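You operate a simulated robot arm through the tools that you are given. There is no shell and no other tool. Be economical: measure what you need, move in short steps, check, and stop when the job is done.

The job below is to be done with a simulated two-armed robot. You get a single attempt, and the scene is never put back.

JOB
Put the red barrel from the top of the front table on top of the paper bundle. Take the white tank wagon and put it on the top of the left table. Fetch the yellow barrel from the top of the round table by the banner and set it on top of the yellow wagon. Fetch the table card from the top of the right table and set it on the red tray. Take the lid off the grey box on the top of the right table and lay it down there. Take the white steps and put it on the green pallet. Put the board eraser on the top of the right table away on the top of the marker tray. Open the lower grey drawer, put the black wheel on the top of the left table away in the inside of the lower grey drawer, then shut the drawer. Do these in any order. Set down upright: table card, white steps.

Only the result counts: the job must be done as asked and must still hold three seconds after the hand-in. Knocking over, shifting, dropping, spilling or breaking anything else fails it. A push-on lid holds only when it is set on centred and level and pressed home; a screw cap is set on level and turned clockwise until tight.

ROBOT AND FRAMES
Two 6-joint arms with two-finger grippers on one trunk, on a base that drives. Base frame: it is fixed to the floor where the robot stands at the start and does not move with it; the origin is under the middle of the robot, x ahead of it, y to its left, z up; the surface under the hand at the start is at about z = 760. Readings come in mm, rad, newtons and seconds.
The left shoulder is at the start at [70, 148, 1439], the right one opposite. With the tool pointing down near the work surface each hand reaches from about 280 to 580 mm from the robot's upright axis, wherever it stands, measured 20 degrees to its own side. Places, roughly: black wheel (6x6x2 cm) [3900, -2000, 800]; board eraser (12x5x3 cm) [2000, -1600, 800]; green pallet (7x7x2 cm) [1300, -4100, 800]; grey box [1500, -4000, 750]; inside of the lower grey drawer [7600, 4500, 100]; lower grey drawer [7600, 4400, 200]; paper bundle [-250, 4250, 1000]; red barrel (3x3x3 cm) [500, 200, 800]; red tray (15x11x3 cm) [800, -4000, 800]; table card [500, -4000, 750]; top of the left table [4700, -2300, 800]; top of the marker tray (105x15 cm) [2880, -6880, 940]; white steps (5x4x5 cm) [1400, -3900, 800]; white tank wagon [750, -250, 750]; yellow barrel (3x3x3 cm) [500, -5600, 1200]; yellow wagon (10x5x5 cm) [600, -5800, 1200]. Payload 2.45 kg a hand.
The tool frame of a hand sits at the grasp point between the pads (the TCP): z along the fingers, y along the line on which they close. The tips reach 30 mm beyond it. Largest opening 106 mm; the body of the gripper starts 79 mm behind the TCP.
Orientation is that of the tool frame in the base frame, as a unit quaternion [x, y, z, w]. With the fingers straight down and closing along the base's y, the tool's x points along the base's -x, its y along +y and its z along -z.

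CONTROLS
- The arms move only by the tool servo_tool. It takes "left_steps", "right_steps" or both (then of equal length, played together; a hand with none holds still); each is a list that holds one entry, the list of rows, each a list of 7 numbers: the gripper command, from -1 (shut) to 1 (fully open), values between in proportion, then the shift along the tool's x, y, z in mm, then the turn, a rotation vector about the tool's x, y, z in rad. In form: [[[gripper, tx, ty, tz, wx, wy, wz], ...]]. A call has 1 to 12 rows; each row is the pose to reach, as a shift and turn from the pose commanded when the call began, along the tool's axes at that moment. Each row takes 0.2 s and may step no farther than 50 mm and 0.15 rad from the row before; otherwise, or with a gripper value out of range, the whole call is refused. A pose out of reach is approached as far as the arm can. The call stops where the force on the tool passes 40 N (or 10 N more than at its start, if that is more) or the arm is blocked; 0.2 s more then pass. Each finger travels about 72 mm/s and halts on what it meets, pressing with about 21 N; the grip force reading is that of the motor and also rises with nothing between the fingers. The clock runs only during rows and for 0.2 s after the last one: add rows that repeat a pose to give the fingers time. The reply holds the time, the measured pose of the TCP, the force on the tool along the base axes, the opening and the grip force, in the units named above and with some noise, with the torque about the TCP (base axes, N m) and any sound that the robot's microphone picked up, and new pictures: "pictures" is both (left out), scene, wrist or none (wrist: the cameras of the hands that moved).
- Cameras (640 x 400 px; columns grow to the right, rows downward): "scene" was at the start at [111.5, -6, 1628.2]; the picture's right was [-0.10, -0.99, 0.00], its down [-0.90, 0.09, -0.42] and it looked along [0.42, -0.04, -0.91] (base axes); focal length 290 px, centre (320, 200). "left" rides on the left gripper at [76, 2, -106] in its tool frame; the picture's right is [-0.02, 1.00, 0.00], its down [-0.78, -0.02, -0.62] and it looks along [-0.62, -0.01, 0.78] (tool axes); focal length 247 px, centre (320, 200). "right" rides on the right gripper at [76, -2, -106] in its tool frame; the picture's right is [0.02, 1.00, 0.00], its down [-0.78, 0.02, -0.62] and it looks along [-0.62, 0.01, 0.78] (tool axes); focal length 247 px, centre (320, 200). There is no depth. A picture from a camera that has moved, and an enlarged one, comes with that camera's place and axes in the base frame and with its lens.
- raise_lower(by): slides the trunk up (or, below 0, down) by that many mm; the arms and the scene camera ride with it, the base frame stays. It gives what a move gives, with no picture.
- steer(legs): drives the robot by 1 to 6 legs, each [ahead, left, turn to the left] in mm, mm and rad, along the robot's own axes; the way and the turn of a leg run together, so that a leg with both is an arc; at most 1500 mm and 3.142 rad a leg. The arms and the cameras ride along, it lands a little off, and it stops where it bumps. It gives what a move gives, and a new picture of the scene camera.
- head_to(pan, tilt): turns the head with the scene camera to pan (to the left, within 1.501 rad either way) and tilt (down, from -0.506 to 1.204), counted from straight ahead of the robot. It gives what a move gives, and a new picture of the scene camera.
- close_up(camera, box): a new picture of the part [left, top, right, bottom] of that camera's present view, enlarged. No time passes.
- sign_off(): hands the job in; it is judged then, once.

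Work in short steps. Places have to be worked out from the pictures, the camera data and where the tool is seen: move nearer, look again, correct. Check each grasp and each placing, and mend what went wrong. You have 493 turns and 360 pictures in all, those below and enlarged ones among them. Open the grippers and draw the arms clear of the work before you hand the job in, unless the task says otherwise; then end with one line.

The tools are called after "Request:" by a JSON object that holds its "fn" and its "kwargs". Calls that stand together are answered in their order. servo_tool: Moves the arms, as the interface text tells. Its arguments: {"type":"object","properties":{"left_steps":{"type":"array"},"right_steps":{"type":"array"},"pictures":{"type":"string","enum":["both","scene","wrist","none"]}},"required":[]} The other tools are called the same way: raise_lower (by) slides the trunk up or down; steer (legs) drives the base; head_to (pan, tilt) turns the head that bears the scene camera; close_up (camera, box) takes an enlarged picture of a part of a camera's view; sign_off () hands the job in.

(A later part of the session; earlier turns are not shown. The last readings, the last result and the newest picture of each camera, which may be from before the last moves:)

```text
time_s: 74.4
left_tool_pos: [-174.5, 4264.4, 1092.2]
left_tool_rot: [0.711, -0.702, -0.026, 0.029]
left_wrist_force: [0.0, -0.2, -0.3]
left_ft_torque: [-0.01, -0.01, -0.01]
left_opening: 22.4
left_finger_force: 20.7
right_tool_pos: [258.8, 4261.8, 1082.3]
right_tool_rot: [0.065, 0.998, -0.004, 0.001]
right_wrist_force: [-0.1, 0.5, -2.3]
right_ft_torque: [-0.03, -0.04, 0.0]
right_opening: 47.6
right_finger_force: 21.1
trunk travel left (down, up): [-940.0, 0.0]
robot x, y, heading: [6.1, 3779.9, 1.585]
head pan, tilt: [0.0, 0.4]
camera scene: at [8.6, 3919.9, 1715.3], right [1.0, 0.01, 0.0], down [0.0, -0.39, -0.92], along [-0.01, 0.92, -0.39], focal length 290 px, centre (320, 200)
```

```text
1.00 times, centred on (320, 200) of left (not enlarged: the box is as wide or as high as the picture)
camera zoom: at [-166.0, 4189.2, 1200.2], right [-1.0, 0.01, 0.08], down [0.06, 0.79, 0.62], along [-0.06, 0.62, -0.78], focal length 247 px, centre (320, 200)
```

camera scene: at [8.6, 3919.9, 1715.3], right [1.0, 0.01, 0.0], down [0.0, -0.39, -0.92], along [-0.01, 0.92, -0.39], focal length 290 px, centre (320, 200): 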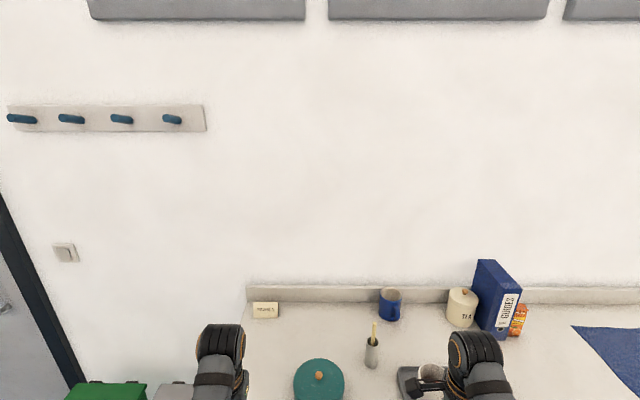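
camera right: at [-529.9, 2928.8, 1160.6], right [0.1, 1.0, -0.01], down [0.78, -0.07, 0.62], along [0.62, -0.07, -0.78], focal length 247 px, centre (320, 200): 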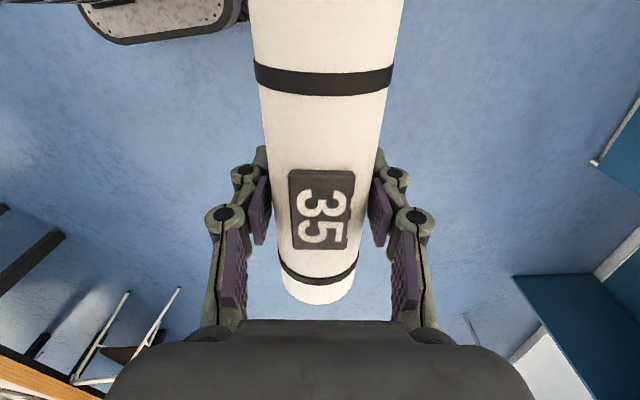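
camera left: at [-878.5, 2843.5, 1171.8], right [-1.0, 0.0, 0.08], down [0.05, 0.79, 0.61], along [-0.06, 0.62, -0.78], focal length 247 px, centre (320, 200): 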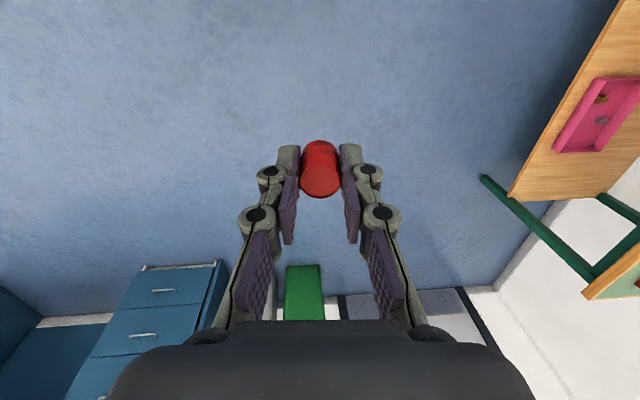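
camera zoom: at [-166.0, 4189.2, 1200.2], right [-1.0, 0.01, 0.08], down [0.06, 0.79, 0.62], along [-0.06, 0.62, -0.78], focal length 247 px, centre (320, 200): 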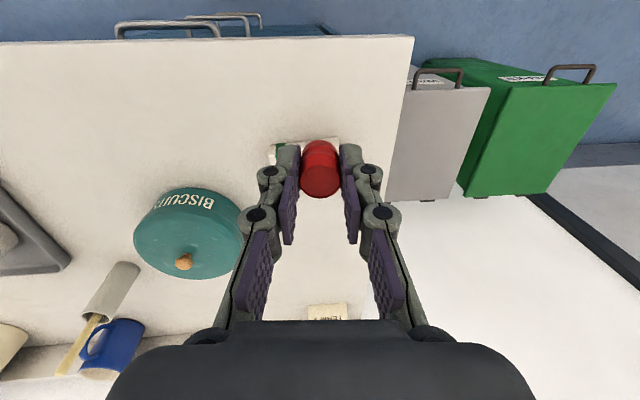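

Bundle ≈[-170,4346,895], about 80 mm ahead of the hand. I drive ahead 75 mm then straighten the hand while lowering.

Request:
{"fn": "steer", "kwargs": {"legs": [[75, 0, 0]]}}

Request:
{"fn": "servo_tool", "kwargs": {"left_steps": [[[-1, 0, 0, 20, 0.04, 0, 0], [-1, 0, 0, 50, 0.078, 0, 0], [-1, 0, 0, 80, 0.078, 0, 0], [-1, 0, 0, 80, 0.078, 0, 0]]], "pictures": "wrist"}}

Request:
{"fn": "head_to", "kwargs": {"pan": 0.35, "tilt": 0.9}}

```text
time_s: 75.4
left_tool_pos: [-173.7, 4332.5, 1095.3]
left_tool_rot: [0.71, -0.703, -0.028, 0.028]
left_wrist_force: [0.0, -1.5, -0.1]
left_ft_torque: [0.08, 0.03, -0.01]
left_opening: 22.5
left_finger_force: 21.3
right_tool_pos: [259.7, 4329.6, 1084.6]
right_tool_rot: [0.065, 0.998, -0.003, -0.001]
right_wrist_force: [0.7, -1.1, -2.0]
right_ft_torque: [0.1, -0.02, -0.03]
right_opening: 47.7
right_finger_force: 20.9
trunk travel left (down, up): [-940.0, 0.0]
robot x, y, heading: [7.7, 3853.6, 1.573]
head pan, tilt: [0.0, 0.4]
camera scene: at [8.9, 3985.2, 1716.2], right [1.0, 0.01, 0.0], down [0.0, -0.38, -0.92], along [-0.01, 0.92, -0.38], focal length 290 px, centre (320, 200)
```

scene: 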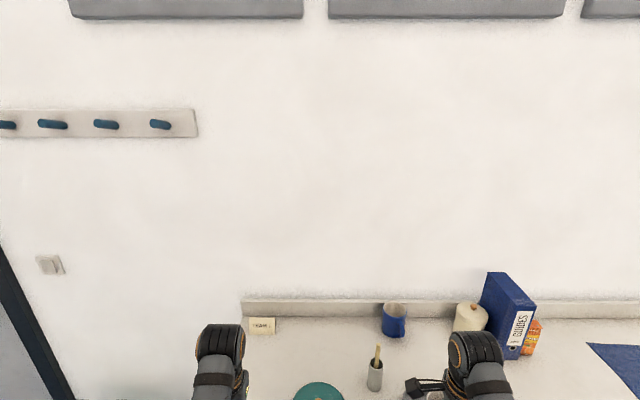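

```text
time_s: 76.4
left_tool_pos: [-180.2, 4339.1, 1010.6]
left_tool_rot: [0.711, -0.703, 0.001, 0.002]
left_wrist_force: [0.3, 0.0, -0.5]
left_ft_torque: [0.02, -0.02, -0.01]
left_opening: 22.3
left_finger_force: 20.7
right_tool_pos: [258.9, 4337.7, 1081.8]
right_tool_rot: [0.065, 0.998, -0.006, 0.001]
right_wrist_force: [0.2, -0.8, -2.0]
right_ft_torque: [-0.05, -0.06, -0.01]
right_opening: 47.6
right_finger_force: 21.0
trunk travel left (down, up): [-940.0, 0.0]
robot x, y, heading: [6.9, 3855.3, 1.578]
head pan, tilt: [0.0, 0.4]
camera left: at [-180.5, 4264.3, 1118.7], right [-1.0, 0.01, 0.0], down [0.01, 0.79, 0.62], along [0.01, 0.62, -0.79], focal length 247 px, centre (320, 200)
```

left: 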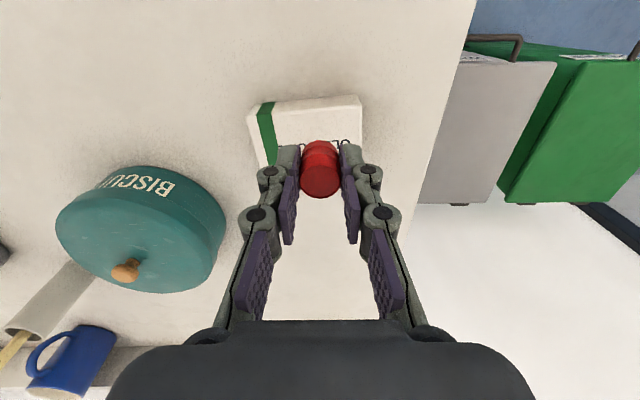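

```text
time_s: 77.3
left_tool_pos: [-180.3, 4337.7, 1011.2]
left_tool_rot: [0.71, -0.704, 0.001, 0.002]
left_wrist_force: [-0.7, 0.6, -0.4]
left_ft_torque: [0.02, -0.02, 0.0]
left_opening: 22.6
left_finger_force: 20.8
right_tool_pos: [259.8, 4337.0, 1080.8]
right_tool_rot: [0.066, 0.998, -0.006, 0.001]
right_wrist_force: [0.1, -0.3, -2.5]
right_ft_torque: [0.0, 0.01, 0.02]
right_opening: 47.6
right_finger_force: 21.0
trunk travel left (down, up): [-940.0, 0.0]
robot x, y, heading: [11.6, 3848.8, 1.579]
head pan, tilt: [0.351, 0.901]
camera scene: at [-16.8, 3973.7, 1672.2], right [0.94, 0.35, 0.0], down [0.28, -0.73, -0.62], along [-0.22, 0.58, -0.78], focal length 290 px, centre (320, 200)
```

scene: 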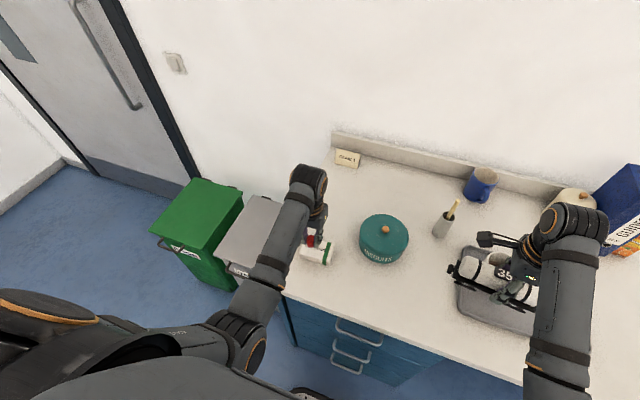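

I shift over the packet's centre (≈[-167,4350]) and lower to TCP≈965 for a closer look.

Request:
{"fn": "servo_tool", "kwargs": {"left_steps": [[[-1, -12, -13, 15, 0, 0, 0], [-1, -12, -13, 35, 0, 0, 0], [-1, -12, -13, 45, 0, 0, 0], [-1, -12, -13, 45, 0, 0, 0]]], "pictures": "wrist"}}

Request:
{"fn": "close_up", "kwargs": {"camera": "scene", "box": [270, 200, 390, 275]}}

```text
time_s: 78.3
left_tool_pos: [-168.8, 4352.0, 966.4]
left_tool_rot: [0.711, -0.703, 0.0, 0.002]
left_wrist_force: [-0.1, -0.4, 1.2]
left_ft_torque: [-0.01, 0.01, 0.04]
left_opening: 22.6
left_finger_force: 20.7
right_tool_pos: [258.0, 4337.7, 1082.5]
right_tool_rot: [0.066, 0.998, -0.005, 0.001]
right_wrist_force: [0.0, -0.4, -1.5]
right_ft_torque: [0.01, -0.02, 0.01]
right_opening: 47.8
right_finger_force: 20.6
trunk travel left (down, up): [-940.0, 0.0]
robot x, y, heading: [9.2, 3855.9, 1.58]
head pan, tilt: [0.351, 0.901]
camera left: at [-168.1, 4275.7, 1074.4], right [-1.0, 0.01, 0.0], down [0.01, 0.79, 0.62], along [0.01, 0.62, -0.79], focal length 247 px, centre (320, 200)
```

left: 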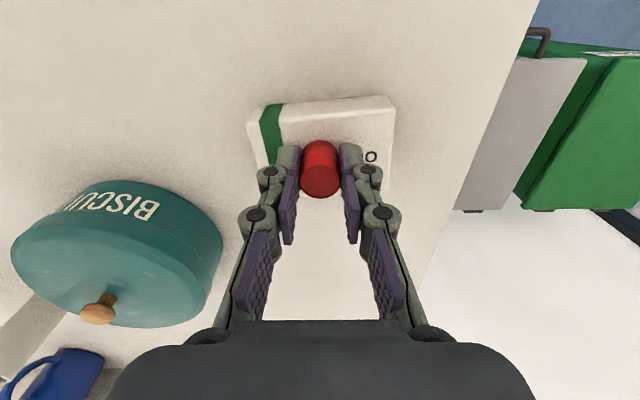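

```text
5.33 times, centred on (330, 238) of scene
camera zoom: at [-16.5, 3973.7, 1672.2], right [0.94, 0.35, 0.0], down [0.28, -0.73, -0.62], along [-0.22, 0.58, -0.78], focal length 1547 px, centre (267, 0)
```

zoom: 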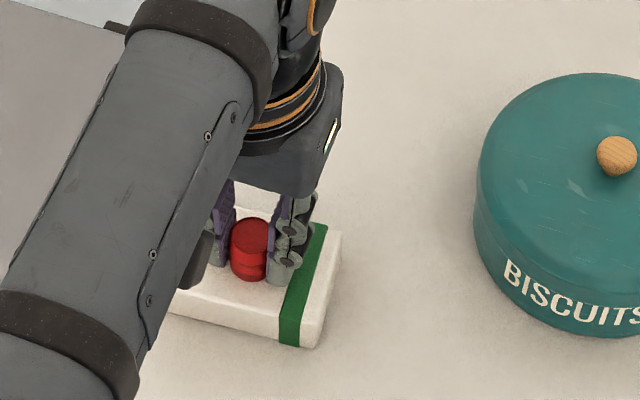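

Barrel is over the packet centre. I lower in small steps while watching the force.

Request:
{"fn": "servo_tool", "kwargs": {"left_steps": [[[-1, 0, 0, 6, 0, 0, 0], [-1, 0, 0, 12, 0, 0, 0], [-1, 0, 0, 12, 0, 0, 0]]], "pictures": "none"}}

Request:
{"fn": "close_up", "kwargs": {"camera": "scene", "box": [290, 215, 354, 255]}}

```text
time_s: 79.2
left_tool_pos: [-167.4, 4352.1, 959.0]
left_tool_rot: [0.711, -0.703, -0.003, -0.001]
left_wrist_force: [-0.7, -6.2, 21.8]
left_ft_torque: [-0.28, -0.02, -0.01]
left_opening: 22.6
left_finger_force: 21.0
right_tool_pos: [258.2, 4334.1, 1082.3]
right_tool_rot: [0.066, 0.998, -0.005, 0.0]
right_wrist_force: [0.2, 1.0, -1.7]
right_ft_torque: [-0.01, -0.03, 0.0]
right_opening: 47.6
right_finger_force: 21.3
trunk travel left (down, up): [-940.0, 0.0]
robot x, y, heading: [6.3, 3854.5, 1.58]
head pan, tilt: [0.351, 0.901]
stopped in row 3 (left hand): the force on the tool passed its limit at 41 N (the readings are from after the stop); the commanded pose is now the measured one
```

```text
10.00 times, centred on (322, 235) of scene
camera zoom: at [-15.9, 3969.8, 1672.3], right [0.94, 0.35, 0.0], down [0.28, -0.73, -0.62], along [-0.22, 0.58, -0.78], focal length 2900 px, centre (300, -150)
```

zoom: 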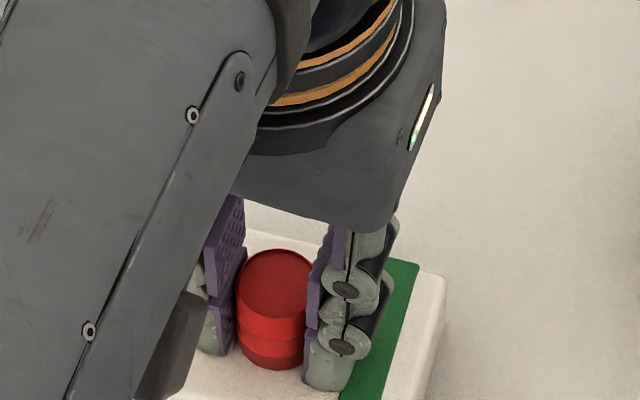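

Contact made. I back off 1 mm, open, and rise.

Request:
{"fn": "servo_tool", "kwargs": {"left_steps": [[[-1, 0, 0, -1, 0, 0, 0], [-0.3, 0, 0, -1, 0, 0, 0], [-0.1, 0, 0, -1, 0, 0, 0], [-0.1, 0, 0, -1, 0, 0, 0], [-0.1, 0, 0, -40, 0, 0, 0], [-0.1, 0, 0, -85, 0, 0, 0], [-0.1, 0, 0, -85, 0, 0, 0]]], "pictures": "both"}}

```text
time_s: 80.8
left_tool_pos: [-168.3, 4353.9, 1043.2]
left_tool_rot: [0.71, -0.704, -0.001, 0.001]
left_wrist_force: [-0.4, 0.2, 0.1]
left_ft_torque: [-0.02, 0.0, 0.01]
left_opening: 47.8
left_finger_force: 0.0
right_tool_pos: [258.7, 4336.8, 1081.5]
right_tool_rot: [0.065, 0.998, -0.006, 0.001]
right_wrist_force: [-0.6, 0.0, -1.3]
right_ft_torque: [0.0, -0.05, 0.02]
right_opening: 47.8
right_finger_force: 20.7
trunk travel left (down, up): [-940.0, 0.0]
robot x, y, heading: [5.2, 3852.8, 1.579]
head pan, tilt: [0.351, 0.901]
camera scene: at [-17.1, 3974.3, 1672.1], right [0.94, 0.35, 0.0], down [0.28, -0.73, -0.62], along [-0.22, 0.58, -0.78], focal length 290 px, centre (320, 200)
camera left: at [-167.6, 4277.4, 1149.7], right [-1.0, 0.01, 0.0], down [0.01, 0.78, 0.62], along [0.01, 0.62, -0.78], focal length 247 px, centre (320, 200)
```

scene: 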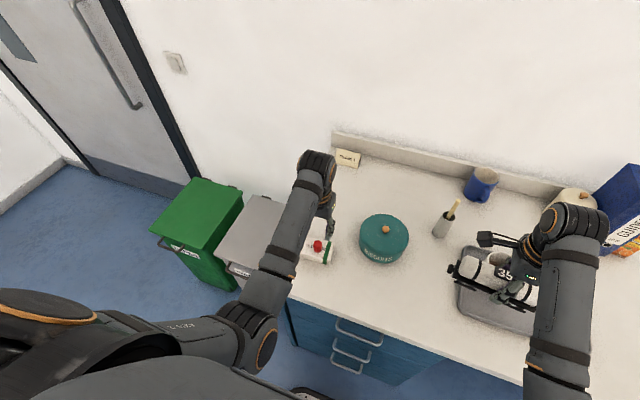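
left: 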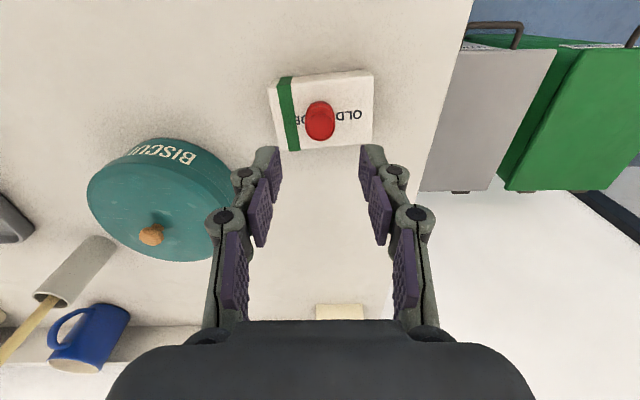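

Red barrel stands on the paper bundle. Now I retrace my way around the yard, carrying the tank wagon.

Request:
{"fn": "steer", "kwargs": {"legs": [[-700, 0, 0], [-500, 500, 0], [-600, 600, 0], [-550, 560, 0], [-1350, 0, 0], [0, 0, 3.13]]}}

```text
time_s: 109.8
left_tool_pos: [-1438.5, -356.4, 1041.7]
left_tool_rot: [0.698, 0.716, 0.0, 0.001]
left_wrist_force: [0.0, 0.4, 1.2]
left_ft_torque: [-0.01, 0.0, 0.0]
left_opening: 47.8
left_finger_force: 0.0
right_tool_pos: [-1864.7, -344.3, 1082.4]
right_tool_rot: [0.998, -0.059, 0.0, -0.006]
right_wrist_force: [-0.5, 0.6, -2.2]
right_ft_torque: [0.02, 0.02, -0.04]
right_opening: 47.6
right_finger_force: 20.6
trunk travel left (down, up): [-940.0, 0.0]
robot x, y, heading: [-1620.6, 146.8, -1.548]
head pan, tilt: [0.351, 0.901]
camera scene: at [-1592.9, 22.4, 1672.1], right [-0.93, -0.36, 0.0], down [-0.29, 0.73, -0.62], along [0.23, -0.58, -0.78], focal length 290 px, centre (320, 200)
```

scene: 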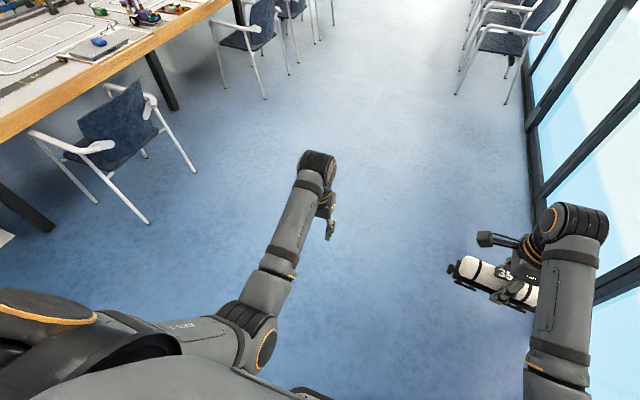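

Corridor runs between chairs at x≈-100 and x≈-1950. I drive down it at x≈-1000.

Request:
{"fn": "steer", "kwargs": {"legs": [[1300, 600, -0.022], [1450, 0, 0], [1300, 0, 0]]}}

Request:
{"fn": "head_to", "kwargs": {"pan": 0.5, "tilt": 0.45}}

Request:
{"fn": "head_to", "kwargs": {"pan": 1.3, "tilt": 0.5}}

```text
time_s: 129.7
left_tool_pos: [-960.1, -4383.6, 1042.4]
left_tool_rot: [0.727, 0.687, -0.001, 0.003]
left_wrist_force: [-0.3, 0.3, -0.4]
left_ft_torque: [0.01, -0.03, 0.0]
left_opening: 47.8
left_finger_force: 0.1
right_tool_pos: [-1386.6, -4338.8, 1082.1]
right_tool_rot: [0.995, -0.099, 0.0, -0.006]
right_wrist_force: [-0.9, 0.6, -2.5]
right_ft_torque: [0.01, 0.03, -0.03]
right_opening: 47.7
right_finger_force: 20.8
trunk travel left (down, up): [-940.0, 0.0]
robot x, y, heading: [-1103.1, -3875.6, -1.631]
head pan, tilt: [0.351, 0.901]
camera scene: at [-1085.4, -3994.6, 1672.2], right [-0.96, -0.29, 0.0], down [-0.23, 0.75, -0.62], along [0.18, -0.59, -0.78], focal length 290 px, centre (320, 200)
```

scene: 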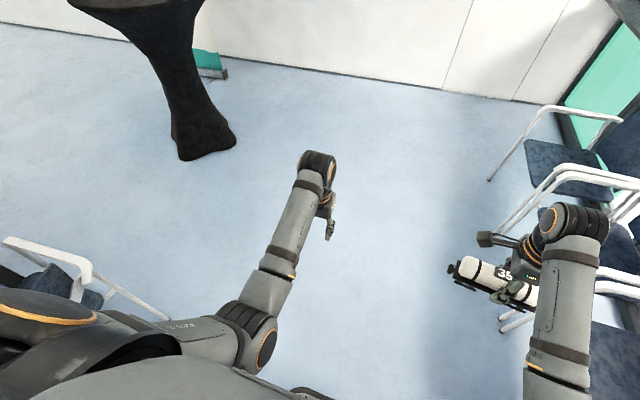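

```text
time_s: 130.6
left_tool_pos: [-962.2, -4384.7, 1042.3]
left_tool_rot: [0.726, 0.687, 0.0, 0.002]
left_wrist_force: [0.8, 0.9, -0.2]
left_ft_torque: [0.02, 0.01, 0.02]
left_opening: 47.6
left_finger_force: 0.0
right_tool_pos: [-1386.8, -4339.0, 1081.7]
right_tool_rot: [0.995, -0.099, -0.001, -0.006]
right_wrist_force: [0.2, -0.3, -2.6]
right_ft_torque: [-0.02, 0.02, -0.03]
right_opening: 47.6
right_finger_force: 21.0
trunk travel left (down, up): [-940.0, 0.0]
robot x, y, heading: [-1103.7, -3873.3, -1.627]
head pan, tilt: [0.499, 0.45]
camera scene: at [-1068.1, -4006.4, 1710.3], right [-0.9, -0.43, 0.0], down [-0.19, 0.39, -0.9], along [0.38, -0.81, -0.44], focal length 290 px, centre (320, 200)
```

scene: 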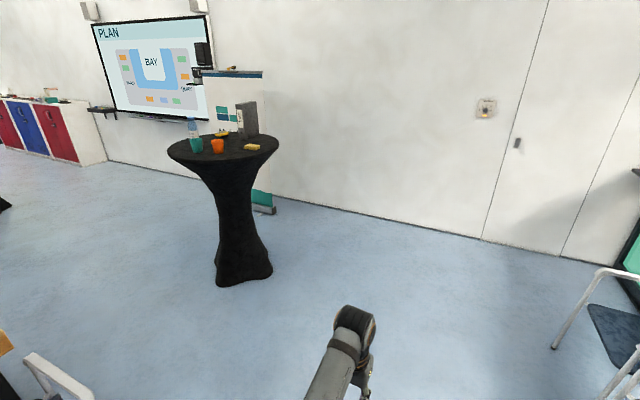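

```text
time_s: 131.7
left_tool_pos: [-962.0, -4384.1, 1041.5]
left_tool_rot: [0.727, 0.687, 0.0, 0.002]
left_wrist_force: [1.0, -0.2, 0.6]
left_ft_torque: [-0.02, 0.03, 0.02]
left_opening: 47.7
left_finger_force: 0.0
right_tool_pos: [-1386.7, -4339.6, 1080.7]
right_tool_rot: [0.995, -0.099, 0.0, -0.007]
right_wrist_force: [0.4, -0.6, -2.4]
right_ft_torque: [-0.02, 0.01, 0.01]
right_opening: 47.5
right_finger_force: 21.0
trunk travel left (down, up): [-940.0, 0.0]
robot x, y, heading: [-1105.7, -3873.0, -1.623]
head pan, tilt: [1.3, 0.499]
camera scene: at [-1021.2, -3952.6, 1706.0], right [-0.32, -0.95, 0.0], down [-0.45, 0.16, -0.88], along [0.83, -0.28, -0.48], focal length 290 px, centre (320, 200)
```

scene: 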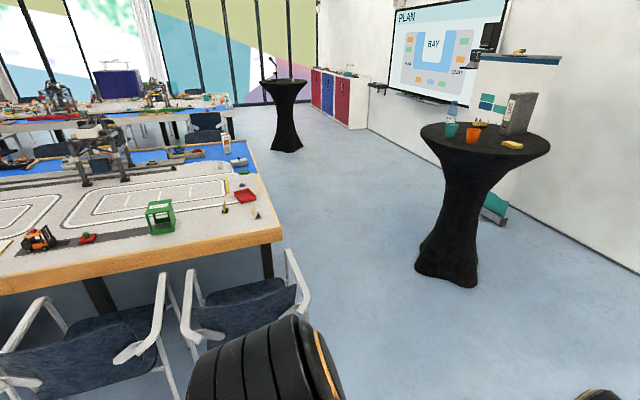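

The right table ends at y≈-4190 (x 350–2060); the bay opens between x≈2060 and ≈4030. I drive through the gap at y≈-4650 toward the bay entrance.

Request:
{"fn": "steer", "kwargs": {"legs": [[780, 0, 0], [0, 0, 1.625], [1450, 0, 0], [1450, 0, 0]]}}

Request:
{"fn": "head_to", "kwargs": {"pan": 0.5, "tilt": 0.4}}

Request:
{"fn": "head_to", "kwargs": {"pan": 1.4, "tilt": 0.7}}

```text
time_s: 153.4
left_tool_pos: [2240.1, -4525.1, 1043.1]
left_tool_rot: [-0.008, 1.0, 0.001, 0.002]
left_wrist_force: [-0.2, -0.4, 0.8]
left_ft_torque: [0.03, -0.02, 0.01]
left_opening: 47.8
left_finger_force: 0.0
right_tool_pos: [2226.3, -4952.5, 1081.9]
right_tool_rot: [0.75, 0.661, -0.005, -0.004]
right_wrist_force: [-0.7, 0.1, -2.8]
right_ft_torque: [-0.03, 0.0, -0.05]
right_opening: 47.5
right_finger_force: 21.1
trunk travel left (down, up): [-940.0, 0.0]
robot x, y, heading: [1740.1, -4704.7, 0.012]
head pan, tilt: [1.3, 0.499]
camera scene: at [1815.1, -4615.8, 1706.1], right [0.97, -0.25, 0.0], down [-0.12, -0.46, -0.88], along [0.22, 0.85, -0.48], focal length 290 px, centre (320, 200)
```

scene: 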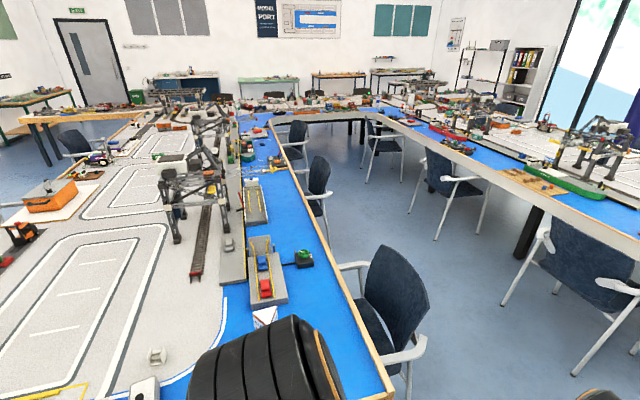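

```text
time_s: 154.5
left_tool_pos: [2241.5, -4525.9, 1041.3]
left_tool_rot: [-0.007, 1.0, 0.001, 0.0]
left_wrist_force: [-0.4, 0.1, 0.4]
left_ft_torque: [0.02, -0.01, -0.01]
left_opening: 47.5
left_finger_force: 0.2
right_tool_pos: [2226.2, -4951.3, 1082.3]
right_tool_rot: [0.751, 0.661, -0.004, -0.004]
right_wrist_force: [0.7, 0.1, -2.8]
right_ft_torque: [-0.03, -0.03, 0.01]
right_opening: 47.6
right_finger_force: 20.5
trunk travel left (down, up): [-940.0, 0.0]
robot x, y, heading: [1742.0, -4702.4, 0.012]
head pan, tilt: [0.499, 0.4]
camera scene: at [1873.1, -4658.3, 1715.1], right [0.49, -0.87, 0.0], down [-0.34, -0.19, -0.92], along [0.8, 0.45, -0.39], focal length 290 px, centre (320, 200)
```

scene: 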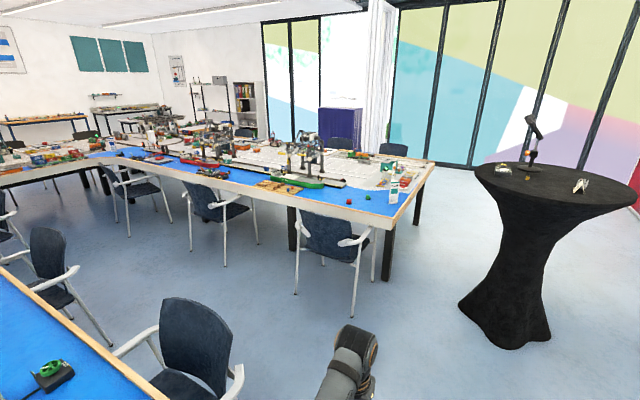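

```text
time_s: 155.7
left_tool_pos: [2241.3, -4524.7, 1041.9]
left_tool_rot: [-0.008, 1.0, 0.001, 0.001]
left_wrist_force: [0.1, -0.2, 1.2]
left_ft_torque: [0.03, -0.01, -0.01]
left_opening: 47.6
left_finger_force: 0.1
right_tool_pos: [2226.6, -4952.5, 1081.7]
right_tool_rot: [0.751, 0.66, -0.005, -0.004]
right_wrist_force: [-0.2, -1.0, -2.6]
right_ft_torque: [-0.05, 0.03, 0.03]
right_opening: 47.5
right_finger_force: 20.6
trunk travel left (down, up): [-940.0, 0.0]
robot x, y, heading: [1742.8, -4701.8, 0.014]
head pan, tilt: [1.4, 0.7]
camera scene: at [1806.1, -4619.9, 1688.3], right [0.99, -0.16, 0.0], down [-0.1, -0.64, -0.77], along [0.12, 0.76, -0.64], focal length 290 px, centre (320, 200)
```

scene: 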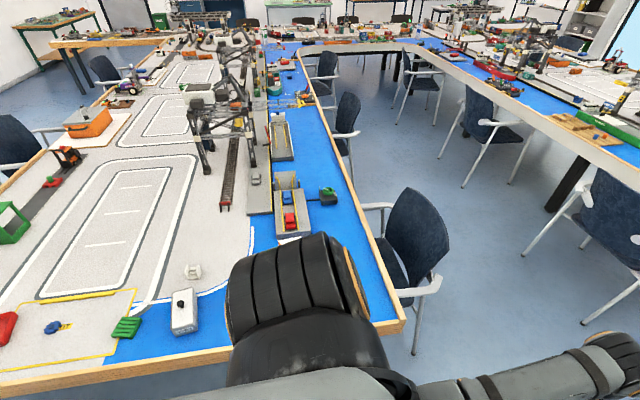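

I see the whole layout: on the right table's end are the red tray, green pallet, steps and grey box; bay channel free for x≈2500–3500. I drive to x≈2950 and strafe up the bay to y≈-2000, facing the left table.

Request:
{"fn": "steer", "kwargs": {"legs": [[1210, 30, -0.012], [0, 1400, 0], [0, 1250, 0]]}}

Request:
{"fn": "head_to", "kwargs": {"pan": 0, "tilt": 0.6}}

```text
time_s: 174.3
left_tool_pos: [3402.7, -1815.9, 1041.2]
left_tool_rot: [-0.007, 1.0, 0.001, 0.002]
left_wrist_force: [0.3, -0.6, 0.3]
left_ft_torque: [0.0, -0.02, -0.05]
left_opening: 47.7
left_finger_force: 0.1
right_tool_pos: [3385.6, -2242.3, 1081.3]
right_tool_rot: [0.751, 0.661, -0.004, -0.005]
right_wrist_force: [-0.3, 0.6, -2.5]
right_ft_torque: [-0.03, 0.03, 0.0]
right_opening: 47.3
right_finger_force: 21.3
trunk travel left (down, up): [-940.0, 0.0]
robot x, y, heading: [2899.6, -1996.4, 0.011]
head pan, tilt: [1.4, 0.7]
camera scene: at [2966.5, -1909.8, 1688.3], right [0.99, -0.16, 0.0], down [-0.1, -0.64, -0.77], along [0.12, 0.76, -0.64], focal length 290 px, centre (320, 200)
```

scene: 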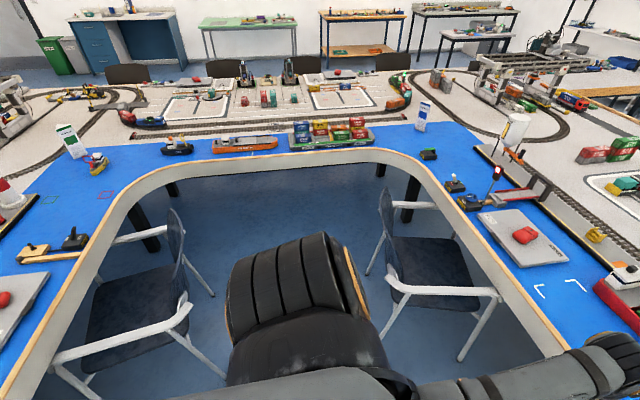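

```text
time_s: 175.9
left_tool_pos: [3401.7, -1814.6, 1042.4]
left_tool_rot: [-0.006, 1.0, 0.001, 0.001]
left_wrist_force: [0.1, 1.1, -1.0]
left_ft_torque: [0.04, -0.02, -0.01]
left_opening: 47.6
left_finger_force: 0.0
right_tool_pos: [3387.3, -2241.4, 1081.2]
right_tool_rot: [0.751, 0.661, -0.005, -0.004]
right_wrist_force: [-0.2, -0.4, -3.3]
right_ft_torque: [-0.05, 0.04, 0.0]
right_opening: 47.3
right_finger_force: 21.0
trunk travel left (down, up): [-940.0, 0.0]
robot x, y, heading: [2898.5, -1991.3, 0.012]
head pan, tilt: [0.0, 0.6]
camera scene: at [3041.5, -1991.5, 1696.9], right [0.01, -1.0, 0.0], down [-0.57, -0.01, -0.82], along [0.82, 0.01, -0.57], focal length 290 px, centre (320, 200)
```

scene: 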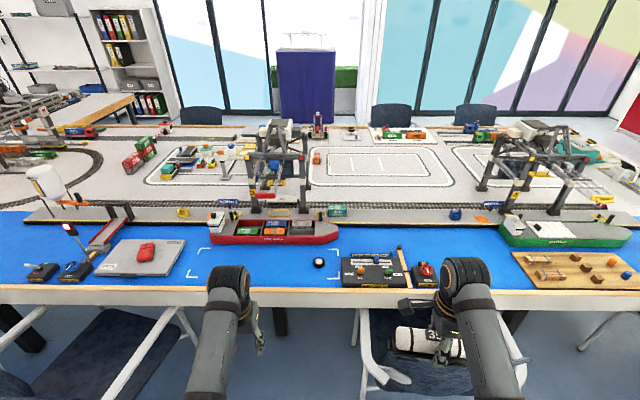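

The wheel is at ≈[3899,-1981,775]; free blue space lies left of it (y≈-1450…-1940). Chairs leave a 600 mm gap centred on y≈-1850. I drive to (3340,-1845) and turn left so the right hand points at the free space.

Request:
{"fn": "steer", "kwargs": {"legs": [[300, 146, 0], [145, 0, 0], [0, 0, 0.56]]}}

Request:
{"fn": "servo_tool", "kwargs": {"right_steps": [[[-1, 0, 0, 15, 0, 0, 0.12], [-1, 0, 0, 30, 0, 0, 0.24], [-1, 0, 0, 45, 0, 0, 0.36], [-1, 0, 0, 60, 0, 0, 0.48], [-1, 0, 0, 60, 0, 0, 0.5]]], "pictures": "none"}}

Request:
{"fn": "head_to", "kwargs": {"pan": -0.4, "tilt": 0.9}}

```text
time_s: 180.6
left_tool_pos: [3669.3, -1424.5, 1042.2]
left_tool_rot: [-0.288, 0.958, 0.001, 0.0]
left_wrist_force: [-0.2, -0.6, 0.3]
left_ft_torque: [-0.04, -0.02, 0.0]
left_opening: 47.7
left_finger_force: 0.1
right_tool_pos: [3886.6, -1791.7, 1080.3]
right_tool_rot: [0.535, 0.845, -0.005, -0.004]
right_wrist_force: [0.0, -0.1, -2.4]
right_ft_torque: [0.0, -0.01, 0.0]
right_opening: 47.6
right_finger_force: 21.1
trunk travel left (down, up): [-940.0, 0.0]
robot x, y, heading: [3347.0, -1845.3, 0.582]
head pan, tilt: [0.0, 0.6]
camera scene: at [3461.6, -1768.6, 1696.9], right [0.55, -0.84, 0.0], down [-0.47, -0.31, -0.82], along [0.69, 0.45, -0.57], focal length 290 px, centre (320, 200)
```

scene: 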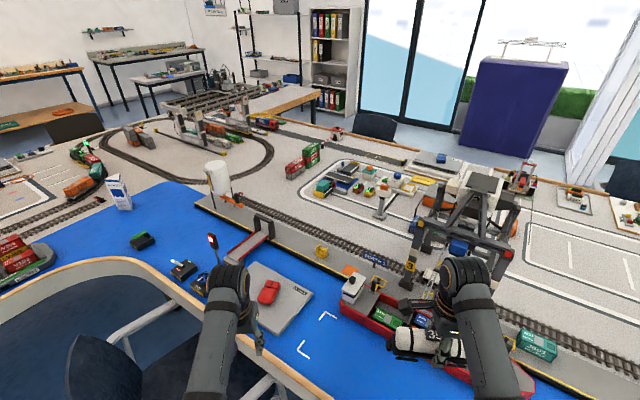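

```text
time_s: 181.8
left_tool_pos: [3669.1, -1424.2, 1041.3]
left_tool_rot: [-0.289, 0.957, 0.001, 0.001]
left_wrist_force: [0.0, 0.4, 0.3]
left_ft_torque: [0.01, 0.0, -0.02]
left_opening: 47.8
left_finger_force: 0.0
right_tool_pos: [3886.3, -1792.1, 1022.4]
right_tool_rot: [0.727, 0.686, -0.006, -0.001]
right_wrist_force: [-1.5, 0.2, -2.5]
right_ft_torque: [-0.03, 0.03, 0.02]
right_opening: 47.9
right_finger_force: 20.9
trunk travel left (down, up): [-940.0, 0.0]
robot x, y, heading: [3343.6, -1840.3, 0.581]
head pan, tilt: [0.0, 0.6]
```

```text
time_s: 182.6
left_tool_pos: [3669.4, -1423.3, 1041.4]
left_tool_rot: [-0.288, 0.958, 0.001, 0.001]
left_wrist_force: [-0.1, -0.2, 0.6]
left_ft_torque: [0.02, 0.04, 0.01]
left_opening: 47.8
left_finger_force: 0.1
right_tool_pos: [3885.5, -1791.1, 1021.7]
right_tool_rot: [0.727, 0.686, -0.006, -0.001]
right_wrist_force: [-0.3, -0.5, -2.4]
right_ft_torque: [-0.04, 0.0, 0.01]
right_opening: 47.7
right_finger_force: 21.3
trunk travel left (down, up): [-940.0, 0.0]
robot x, y, heading: [3344.5, -1844.6, 0.58]
head pan, tilt: [-0.4, 0.901]
camera scene: at [3461.2, -1802.8, 1672.2], right [0.18, -0.98, 0.0], down [-0.77, -0.14, -0.62], along [0.61, 0.11, -0.78], focal length 290 px, centre (320, 200)
```

scene: 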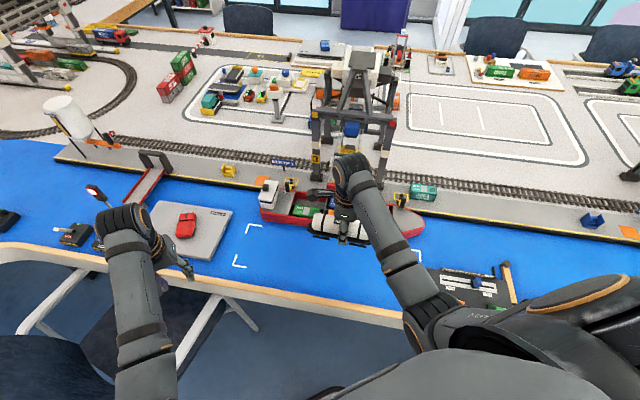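

The wagon hangs above clear blue surface at [3886,-1791]; the red ship starts at x≈4055 and the wheel is at y=-1981. I lower to just above the table.

Request:
{"fn": "servo_tool", "kwargs": {"right_steps": [[[-1, 0, -4, 45, 0, 0, 0], [-1, 0, -4, 90, 0, 0, 0], [-1, 0, -4, 135, 0, 0, 0], [-1, 0, -4, 180, 0, 0, 0], [-1, 0, -4, 208, 0, 0, 0], [-1, 0, -4, 208, 0, 0, 0]]], "pictures": "both"}}

```text
time_s: 184.0
left_tool_pos: [3668.4, -1425.1, 1041.5]
left_tool_rot: [-0.288, 0.958, 0.002, 0.001]
left_wrist_force: [0.0, 1.0, -0.1]
left_ft_torque: [-0.01, -0.01, 0.02]
left_opening: 47.5
left_finger_force: 0.1
right_tool_pos: [3878.6, -1791.6, 814.5]
right_tool_rot: [0.727, 0.687, -0.005, 0.0]
right_wrist_force: [-0.2, -0.7, -2.6]
right_ft_torque: [0.0, 0.0, 0.0]
right_opening: 47.9
right_finger_force: 20.8
trunk travel left (down, up): [-940.0, 0.0]
robot x, y, heading: [3342.2, -1844.3, 0.581]
head pan, tilt: [-0.4, 0.901]
camera scene: at [3460.8, -1803.1, 1672.2], right [0.18, -0.98, 0.0], down [-0.77, -0.14, -0.62], along [0.61, 0.11, -0.78], focal length 290 px, centre (320, 200)
camera right: at [3883.7, -1714.7, 920.4], right [1.0, -0.04, -0.01], down [-0.02, -0.78, 0.63], along [-0.03, -0.63, -0.78], focal length 247 px, centre (320, 200)
```

scene: 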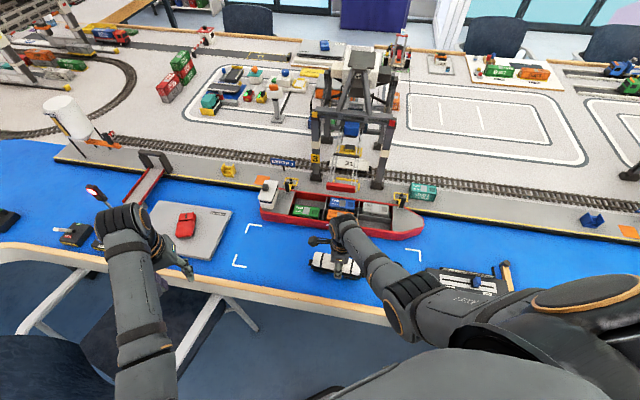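
right: 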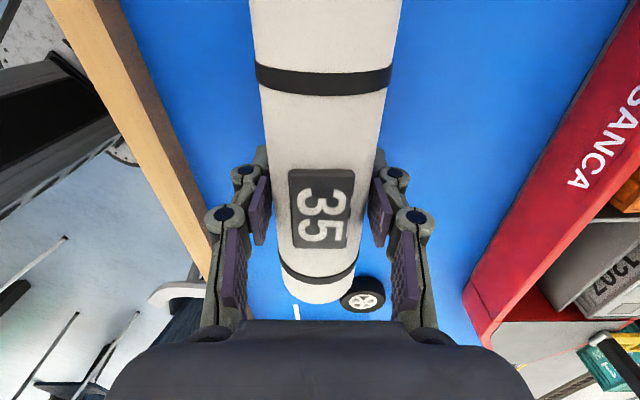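

About 11 mm above the table. I lower gently to contact.

Request:
{"fn": "servo_tool", "kwargs": {"right_steps": [[[-1, 0, 0, 4, 0, 0, 0], [-1, 0, 0, 8, 0, 0, 0], [-1, 0, 0, 10, 0, 0, 0], [-1, 0, 0, 10, 0, 0, 0]]], "pictures": "none"}}

```text
time_s: 185.0
left_tool_pos: [3667.2, -1423.9, 1042.9]
left_tool_rot: [-0.288, 0.958, 0.001, 0.001]
left_wrist_force: [0.5, -0.3, -0.2]
left_ft_torque: [0.02, -0.01, -0.01]
left_opening: 47.8
left_finger_force: 0.0
right_tool_pos: [3878.9, -1792.8, 804.5]
right_tool_rot: [0.728, 0.686, -0.005, -0.001]
right_wrist_force: [1.3, 0.9, 7.9]
right_ft_torque: [0.06, 0.01, -0.07]
right_opening: 47.8
right_finger_force: 21.2
trunk travel left (down, up): [-940.0, 0.0]
robot x, y, heading: [3346.8, -1841.4, 0.583]
head pan, tilt: [-0.4, 0.901]
```

Contact (force +8 N, 2.5 N of load gone). I release and rise.

Request:
{"fn": "servo_tool", "kwargs": {"right_steps": [[[-0.6, 0, 0, 0, 0, 0, 0], [0.2, 0, 0, 0, 0, 0, 0], [0.4, 0, 0, 0, 0, 0, 0], [0.4, 0, 0, -30, 0, 0, 0], [0.4, 0, 0, -75, 0, 0, 0], [0.4, 0, 0, -120, 0, 0, 0], [0.4, 0, 0, -165, 0, 0, 0], [0.4, 0, 0, -165, 0, 0, 0]]], "pictures": "both"}}

```text
time_s: 186.8
left_tool_pos: [3668.0, -1424.6, 1042.4]
left_tool_rot: [-0.289, 0.957, 0.0, 0.001]
left_wrist_force: [0.3, -0.1, 0.7]
left_ft_torque: [-0.01, -0.01, -0.02]
left_opening: 47.7
left_finger_force: 0.1
right_tool_pos: [3880.2, -1791.8, 967.9]
right_tool_rot: [0.728, 0.686, -0.006, -0.001]
right_wrist_force: [0.5, 0.2, 0.1]
right_ft_torque: [0.04, 0.0, 0.01]
right_opening: 74.2
right_finger_force: 0.0
trunk travel left (down, up): [-940.0, 0.0]
robot x, y, heading: [3343.0, -1846.7, 0.583]
head pan, tilt: [-0.4, 0.901]
camera scene: at [3460.9, -1803.1, 1672.1], right [0.18, -0.98, 0.0], down [-0.77, -0.14, -0.62], along [0.61, 0.11, -0.78], focal length 290 px, centre (320, 200)
camera right: at [3884.9, -1715.7, 1074.9], right [1.0, -0.04, -0.01], down [-0.02, -0.78, 0.63], along [-0.03, -0.63, -0.78], focal length 247 px, centre (320, 200)
```

scene: 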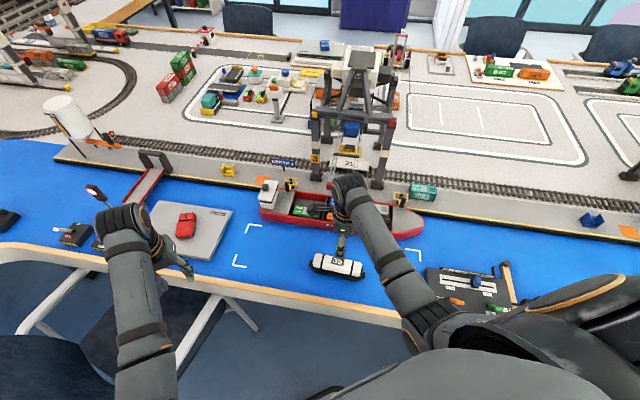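
right: 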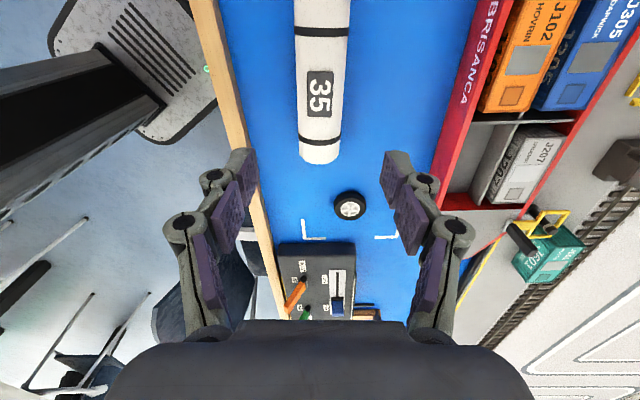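

White wagon is on the left table. Next the wheel, at ≈[3918,-1973,772]: I raise the right hand, shift the robot a little ahead and turn right so the left hand comes over it.

Request:
{"fn": "servo_tool", "kwargs": {"right_steps": [[[0.4, 0, 0, -45, 0, 0, 0], [0.4, 0, 0, -80, 0, 0, 0], [0.4, 0, 0, -80, 0, 0, 0]]], "pictures": "none"}}

Request:
{"fn": "steer", "kwargs": {"legs": [[45, -35, 0], [0, 0, -1.148]]}}

Request:
{"fn": "close_up", "kwargs": {"camera": "left", "box": [0, 0, 640, 400]}}

```text
time_s: 187.6
left_tool_pos: [3668.9, -1423.6, 1043.5]
left_tool_rot: [-0.287, 0.958, 0.001, 0.0]
left_wrist_force: [0.4, -0.3, -0.6]
left_ft_torque: [0.0, 0.04, -0.03]
left_opening: 47.5
left_finger_force: 0.0
right_tool_pos: [3881.0, -1791.9, 1049.3]
right_tool_rot: [0.728, 0.686, -0.006, -0.001]
right_wrist_force: [-0.5, -0.3, -0.6]
right_ft_torque: [0.04, 0.02, -0.02]
right_opening: 74.2
right_finger_force: 0.0
trunk travel left (down, up): [-940.0, 0.0]
robot x, y, heading: [3345.4, -1841.7, 0.585]
head pan, tilt: [-0.4, 0.901]
```

```text
time_s: 188.6
left_tool_pos: [3714.7, -1428.4, 1041.8]
left_tool_rot: [-0.288, 0.958, 0.001, 0.001]
left_wrist_force: [1.2, 0.7, -0.4]
left_ft_torque: [-0.02, 0.03, -0.01]
left_opening: 47.4
left_finger_force: 0.0
right_tool_pos: [3923.7, -1794.6, 1049.8]
right_tool_rot: [0.726, 0.687, -0.01, -0.007]
right_wrist_force: [-14.2, 4.0, 0.6]
right_ft_torque: [-0.13, -0.53, 0.18]
right_opening: 64.0
right_finger_force: 0.0
trunk travel left (down, up): [-940.0, 0.0]
robot x, y, heading: [3391.2, -1847.4, 0.584]
head pan, tilt: [-0.4, 0.901]
stopped in leg 1: the force on the tool passed its limit at 70 N (the readings are from after the stop); the commanded pose is now the measured one
camera scene: at [3507.0, -1806.5, 1672.1], right [0.18, -0.98, 0.0], down [-0.77, -0.14, -0.62], along [0.61, 0.11, -0.78], focal length 290 px, centre (320, 200)
```

scene: 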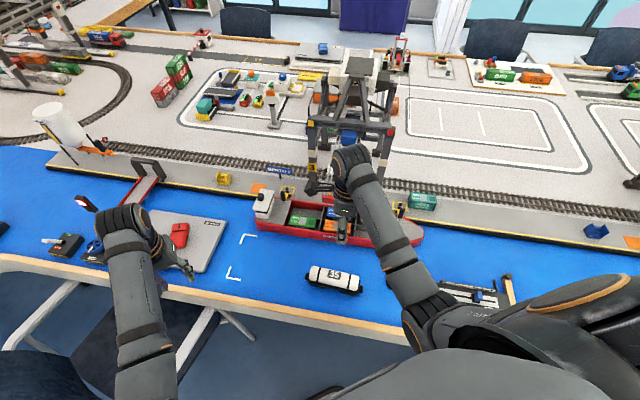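

```text
1.00 times, centred on (320, 200) of left (not enlarged: the box is as wide or as high as the picture)
camera zoom: at [3650.9, -1468.4, 1149.7], right [-0.53, 0.85, 0.0], down [0.66, 0.42, 0.62], along [0.53, 0.33, -0.78], focal length 247 px, centre (320, 200)
```

zoom: 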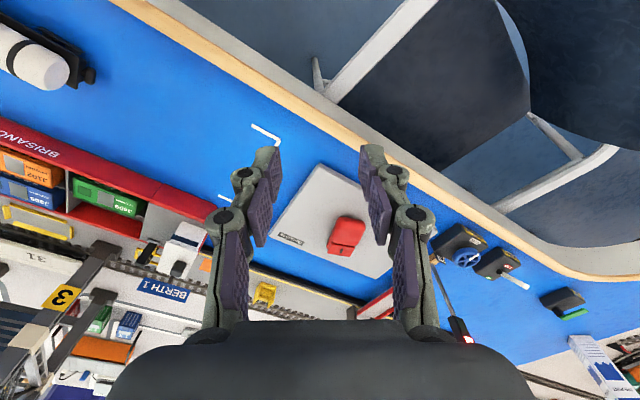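

The right hand touched the dock crane's boom/hoist. I retract it straight back and check the crane.

Request:
{"fn": "servo_tool", "kwargs": {"right_steps": [[[0.4, 0, -25, 0, 0, 0, 0], [0.4, 0, -60, 0, 0, 0, 0], [0.4, 0, -80, 0, 0, 0, 0], [0.4, 0, -80, 0, 0, 0, 0]]], "pictures": "both"}}

Request:
{"fn": "close_up", "kwargs": {"camera": "scene", "box": [230, 40, 470, 190]}}

```text
time_s: 189.6
left_tool_pos: [3716.5, -1426.9, 1041.5]
left_tool_rot: [-0.288, 0.958, 0.001, 0.001]
left_wrist_force: [-0.3, 0.0, 0.3]
left_ft_torque: [0.02, 0.02, -0.02]
left_opening: 47.8
left_finger_force: 0.1
right_tool_pos: [3846.2, -1790.8, 1049.6]
right_tool_rot: [0.727, 0.686, -0.012, -0.004]
right_wrist_force: [0.1, -0.2, 0.3]
right_ft_torque: [0.01, 0.01, 0.01]
right_opening: 74.2
right_finger_force: 0.1
trunk travel left (down, up): [-940.0, 0.0]
robot x, y, heading: [3394.1, -1846.5, 0.585]
head pan, tilt: [-0.4, 0.901]
camera scene: at [3509.1, -1807.0, 1672.0], right [0.18, -0.98, 0.0], down [-0.77, -0.14, -0.62], along [0.61, 0.11, -0.78], focal length 290 px, centre (320, 200)
camera right: at [3852.3, -1713.6, 1156.8], right [1.0, -0.04, -0.02], down [-0.01, -0.78, 0.63], along [-0.04, -0.63, -0.78], focal length 247 px, centre (320, 200)
```

scene: 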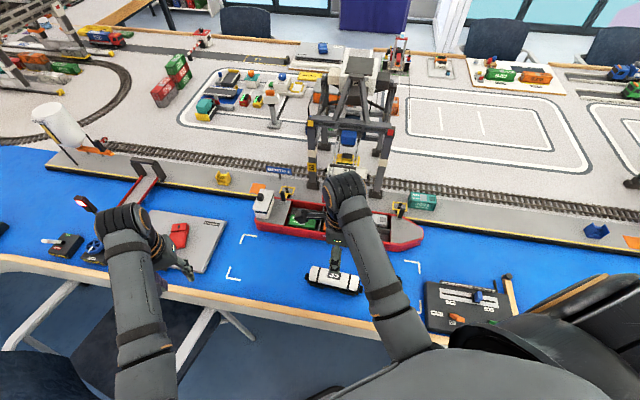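
right: 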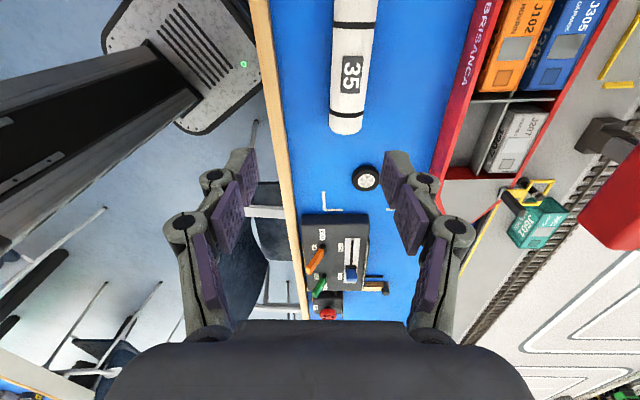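

```text
2.67 times, centred on (350, 115) of scene
camera zoom: at [3509.1, -1807.0, 1672.0], right [0.18, -0.98, 0.0], down [-0.77, -0.14, -0.62], along [0.61, 0.11, -0.78], focal length 773 px, centre (240, 427)
```

zoom: 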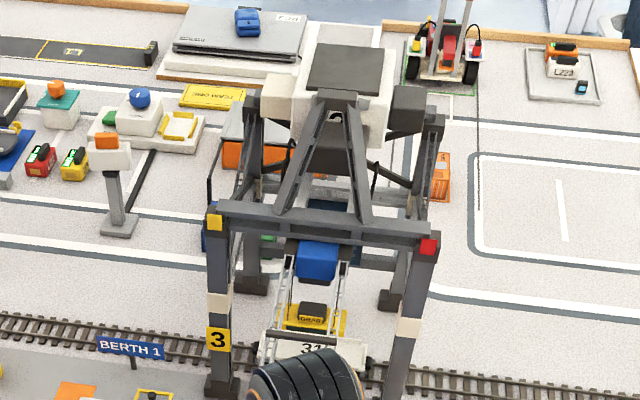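

The crane is intact; its boom tip sits near x≈3970,y≈-1800, z≈1050. I back off 120 mm in x, turn right, then come forward again so no hand sweeps through it.

Request:
{"fn": "steer", "kwargs": {"legs": [[-100, 66, 0], [0, 0, -1.148], [107, 67, 0]]}}

Request:
{"fn": "close_up", "kwargs": {"camera": "left", "box": [0, 0, 640, 400]}}

```text
time_s: 194.6
left_tool_pos: [3912.9, -1969.0, 1043.7]
left_tool_rot: [0.275, 0.961, 0.0, 0.002]
left_wrist_force: [0.2, 0.8, 1.1]
left_ft_torque: [0.02, -0.03, -0.02]
left_opening: 47.9
left_finger_force: 0.1
right_tool_pos: [3636.9, -2237.2, 1051.0]
right_tool_rot: [0.983, 0.185, -0.004, -0.01]
right_wrist_force: [-0.5, 0.1, 0.7]
right_ft_torque: [0.02, -0.02, 0.0]
right_opening: 74.2
right_finger_force: 0.1
trunk travel left (down, up): [-940.0, 0.0]
robot x, y, heading: [3397.8, -1849.7, -0.56]
head pan, tilt: [-0.4, 0.901]
camera scene: at [3480.3, -1936.4, 1672.3], right [-0.82, -0.57, 0.0], down [-0.45, 0.64, -0.62], along [0.36, -0.51, -0.78], focal length 290 px, centre (320, 200)
```

scene: 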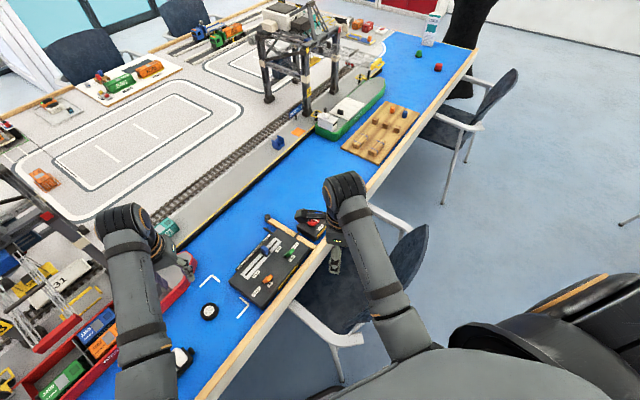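

```text
1.00 times, centred on (320, 200) of left (not enlarged: the box is as wide or as high as the picture)
camera zoom: at [3848.4, -1926.3, 1150.6], right [0.55, 0.84, 0.0], down [0.65, -0.43, 0.62], along [0.52, -0.34, -0.78], focal length 247 px, centre (320, 200)
```

zoom: 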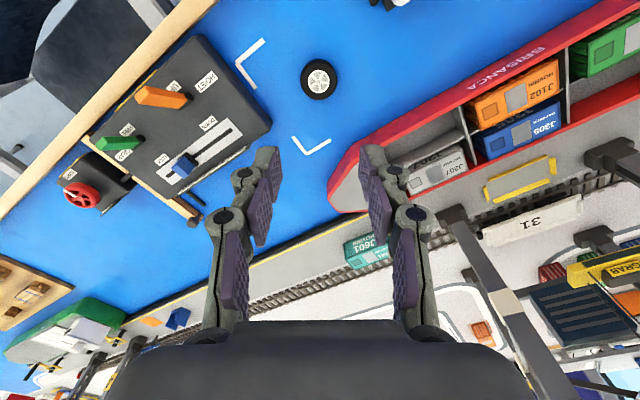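

Wheel measured at [3917,-1972]; I open wide and descend to TCP≈840, then check.

Request:
{"fn": "servo_tool", "kwargs": {"left_steps": [[[0.9, -5, 0, 45, 0, 0, 0], [0.9, -5, 0, 90, 0, 0, 0], [0.9, -5, 0, 135, 0, 0, 0], [0.9, -5, 0, 180, 0, 0, 0], [0.9, -5, 0, 203, 0, 0, 0], [0.9, -5, 0, 203, 0, 0, 0]]], "pictures": "wrist"}}

```text
time_s: 196.0
left_tool_pos: [3919.4, -1970.4, 839.6]
left_tool_rot: [0.275, 0.961, 0.001, 0.001]
left_wrist_force: [-0.1, 0.1, 0.3]
left_ft_torque: [-0.01, -0.01, -0.02]
left_opening: 100.7
left_finger_force: 0.0
right_tool_pos: [3639.4, -2237.0, 1050.8]
right_tool_rot: [0.983, 0.184, -0.007, -0.01]
right_wrist_force: [0.8, 0.0, 0.4]
right_ft_torque: [0.02, 0.05, 0.01]
right_opening: 73.9
right_finger_force: 0.1
trunk travel left (down, up): [-940.0, 0.0]
robot x, y, heading: [3397.4, -1848.7, -0.559]
head pan, tilt: [-0.4, 0.901]
camera left: at [3855.5, -1928.7, 947.0], right [0.55, 0.84, 0.0], down [0.65, -0.43, 0.62], along [0.52, -0.34, -0.78], focal length 247 px, centre (320, 200)
```

left: 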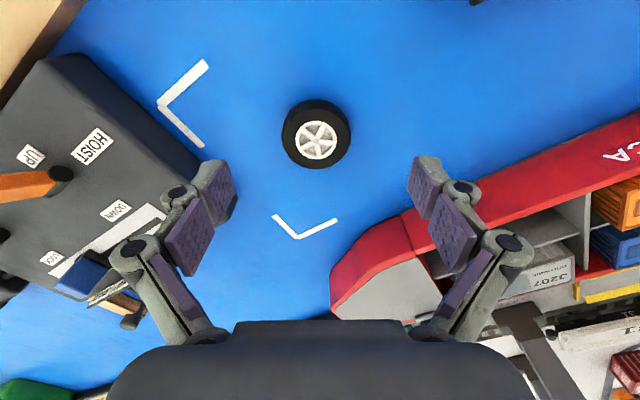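

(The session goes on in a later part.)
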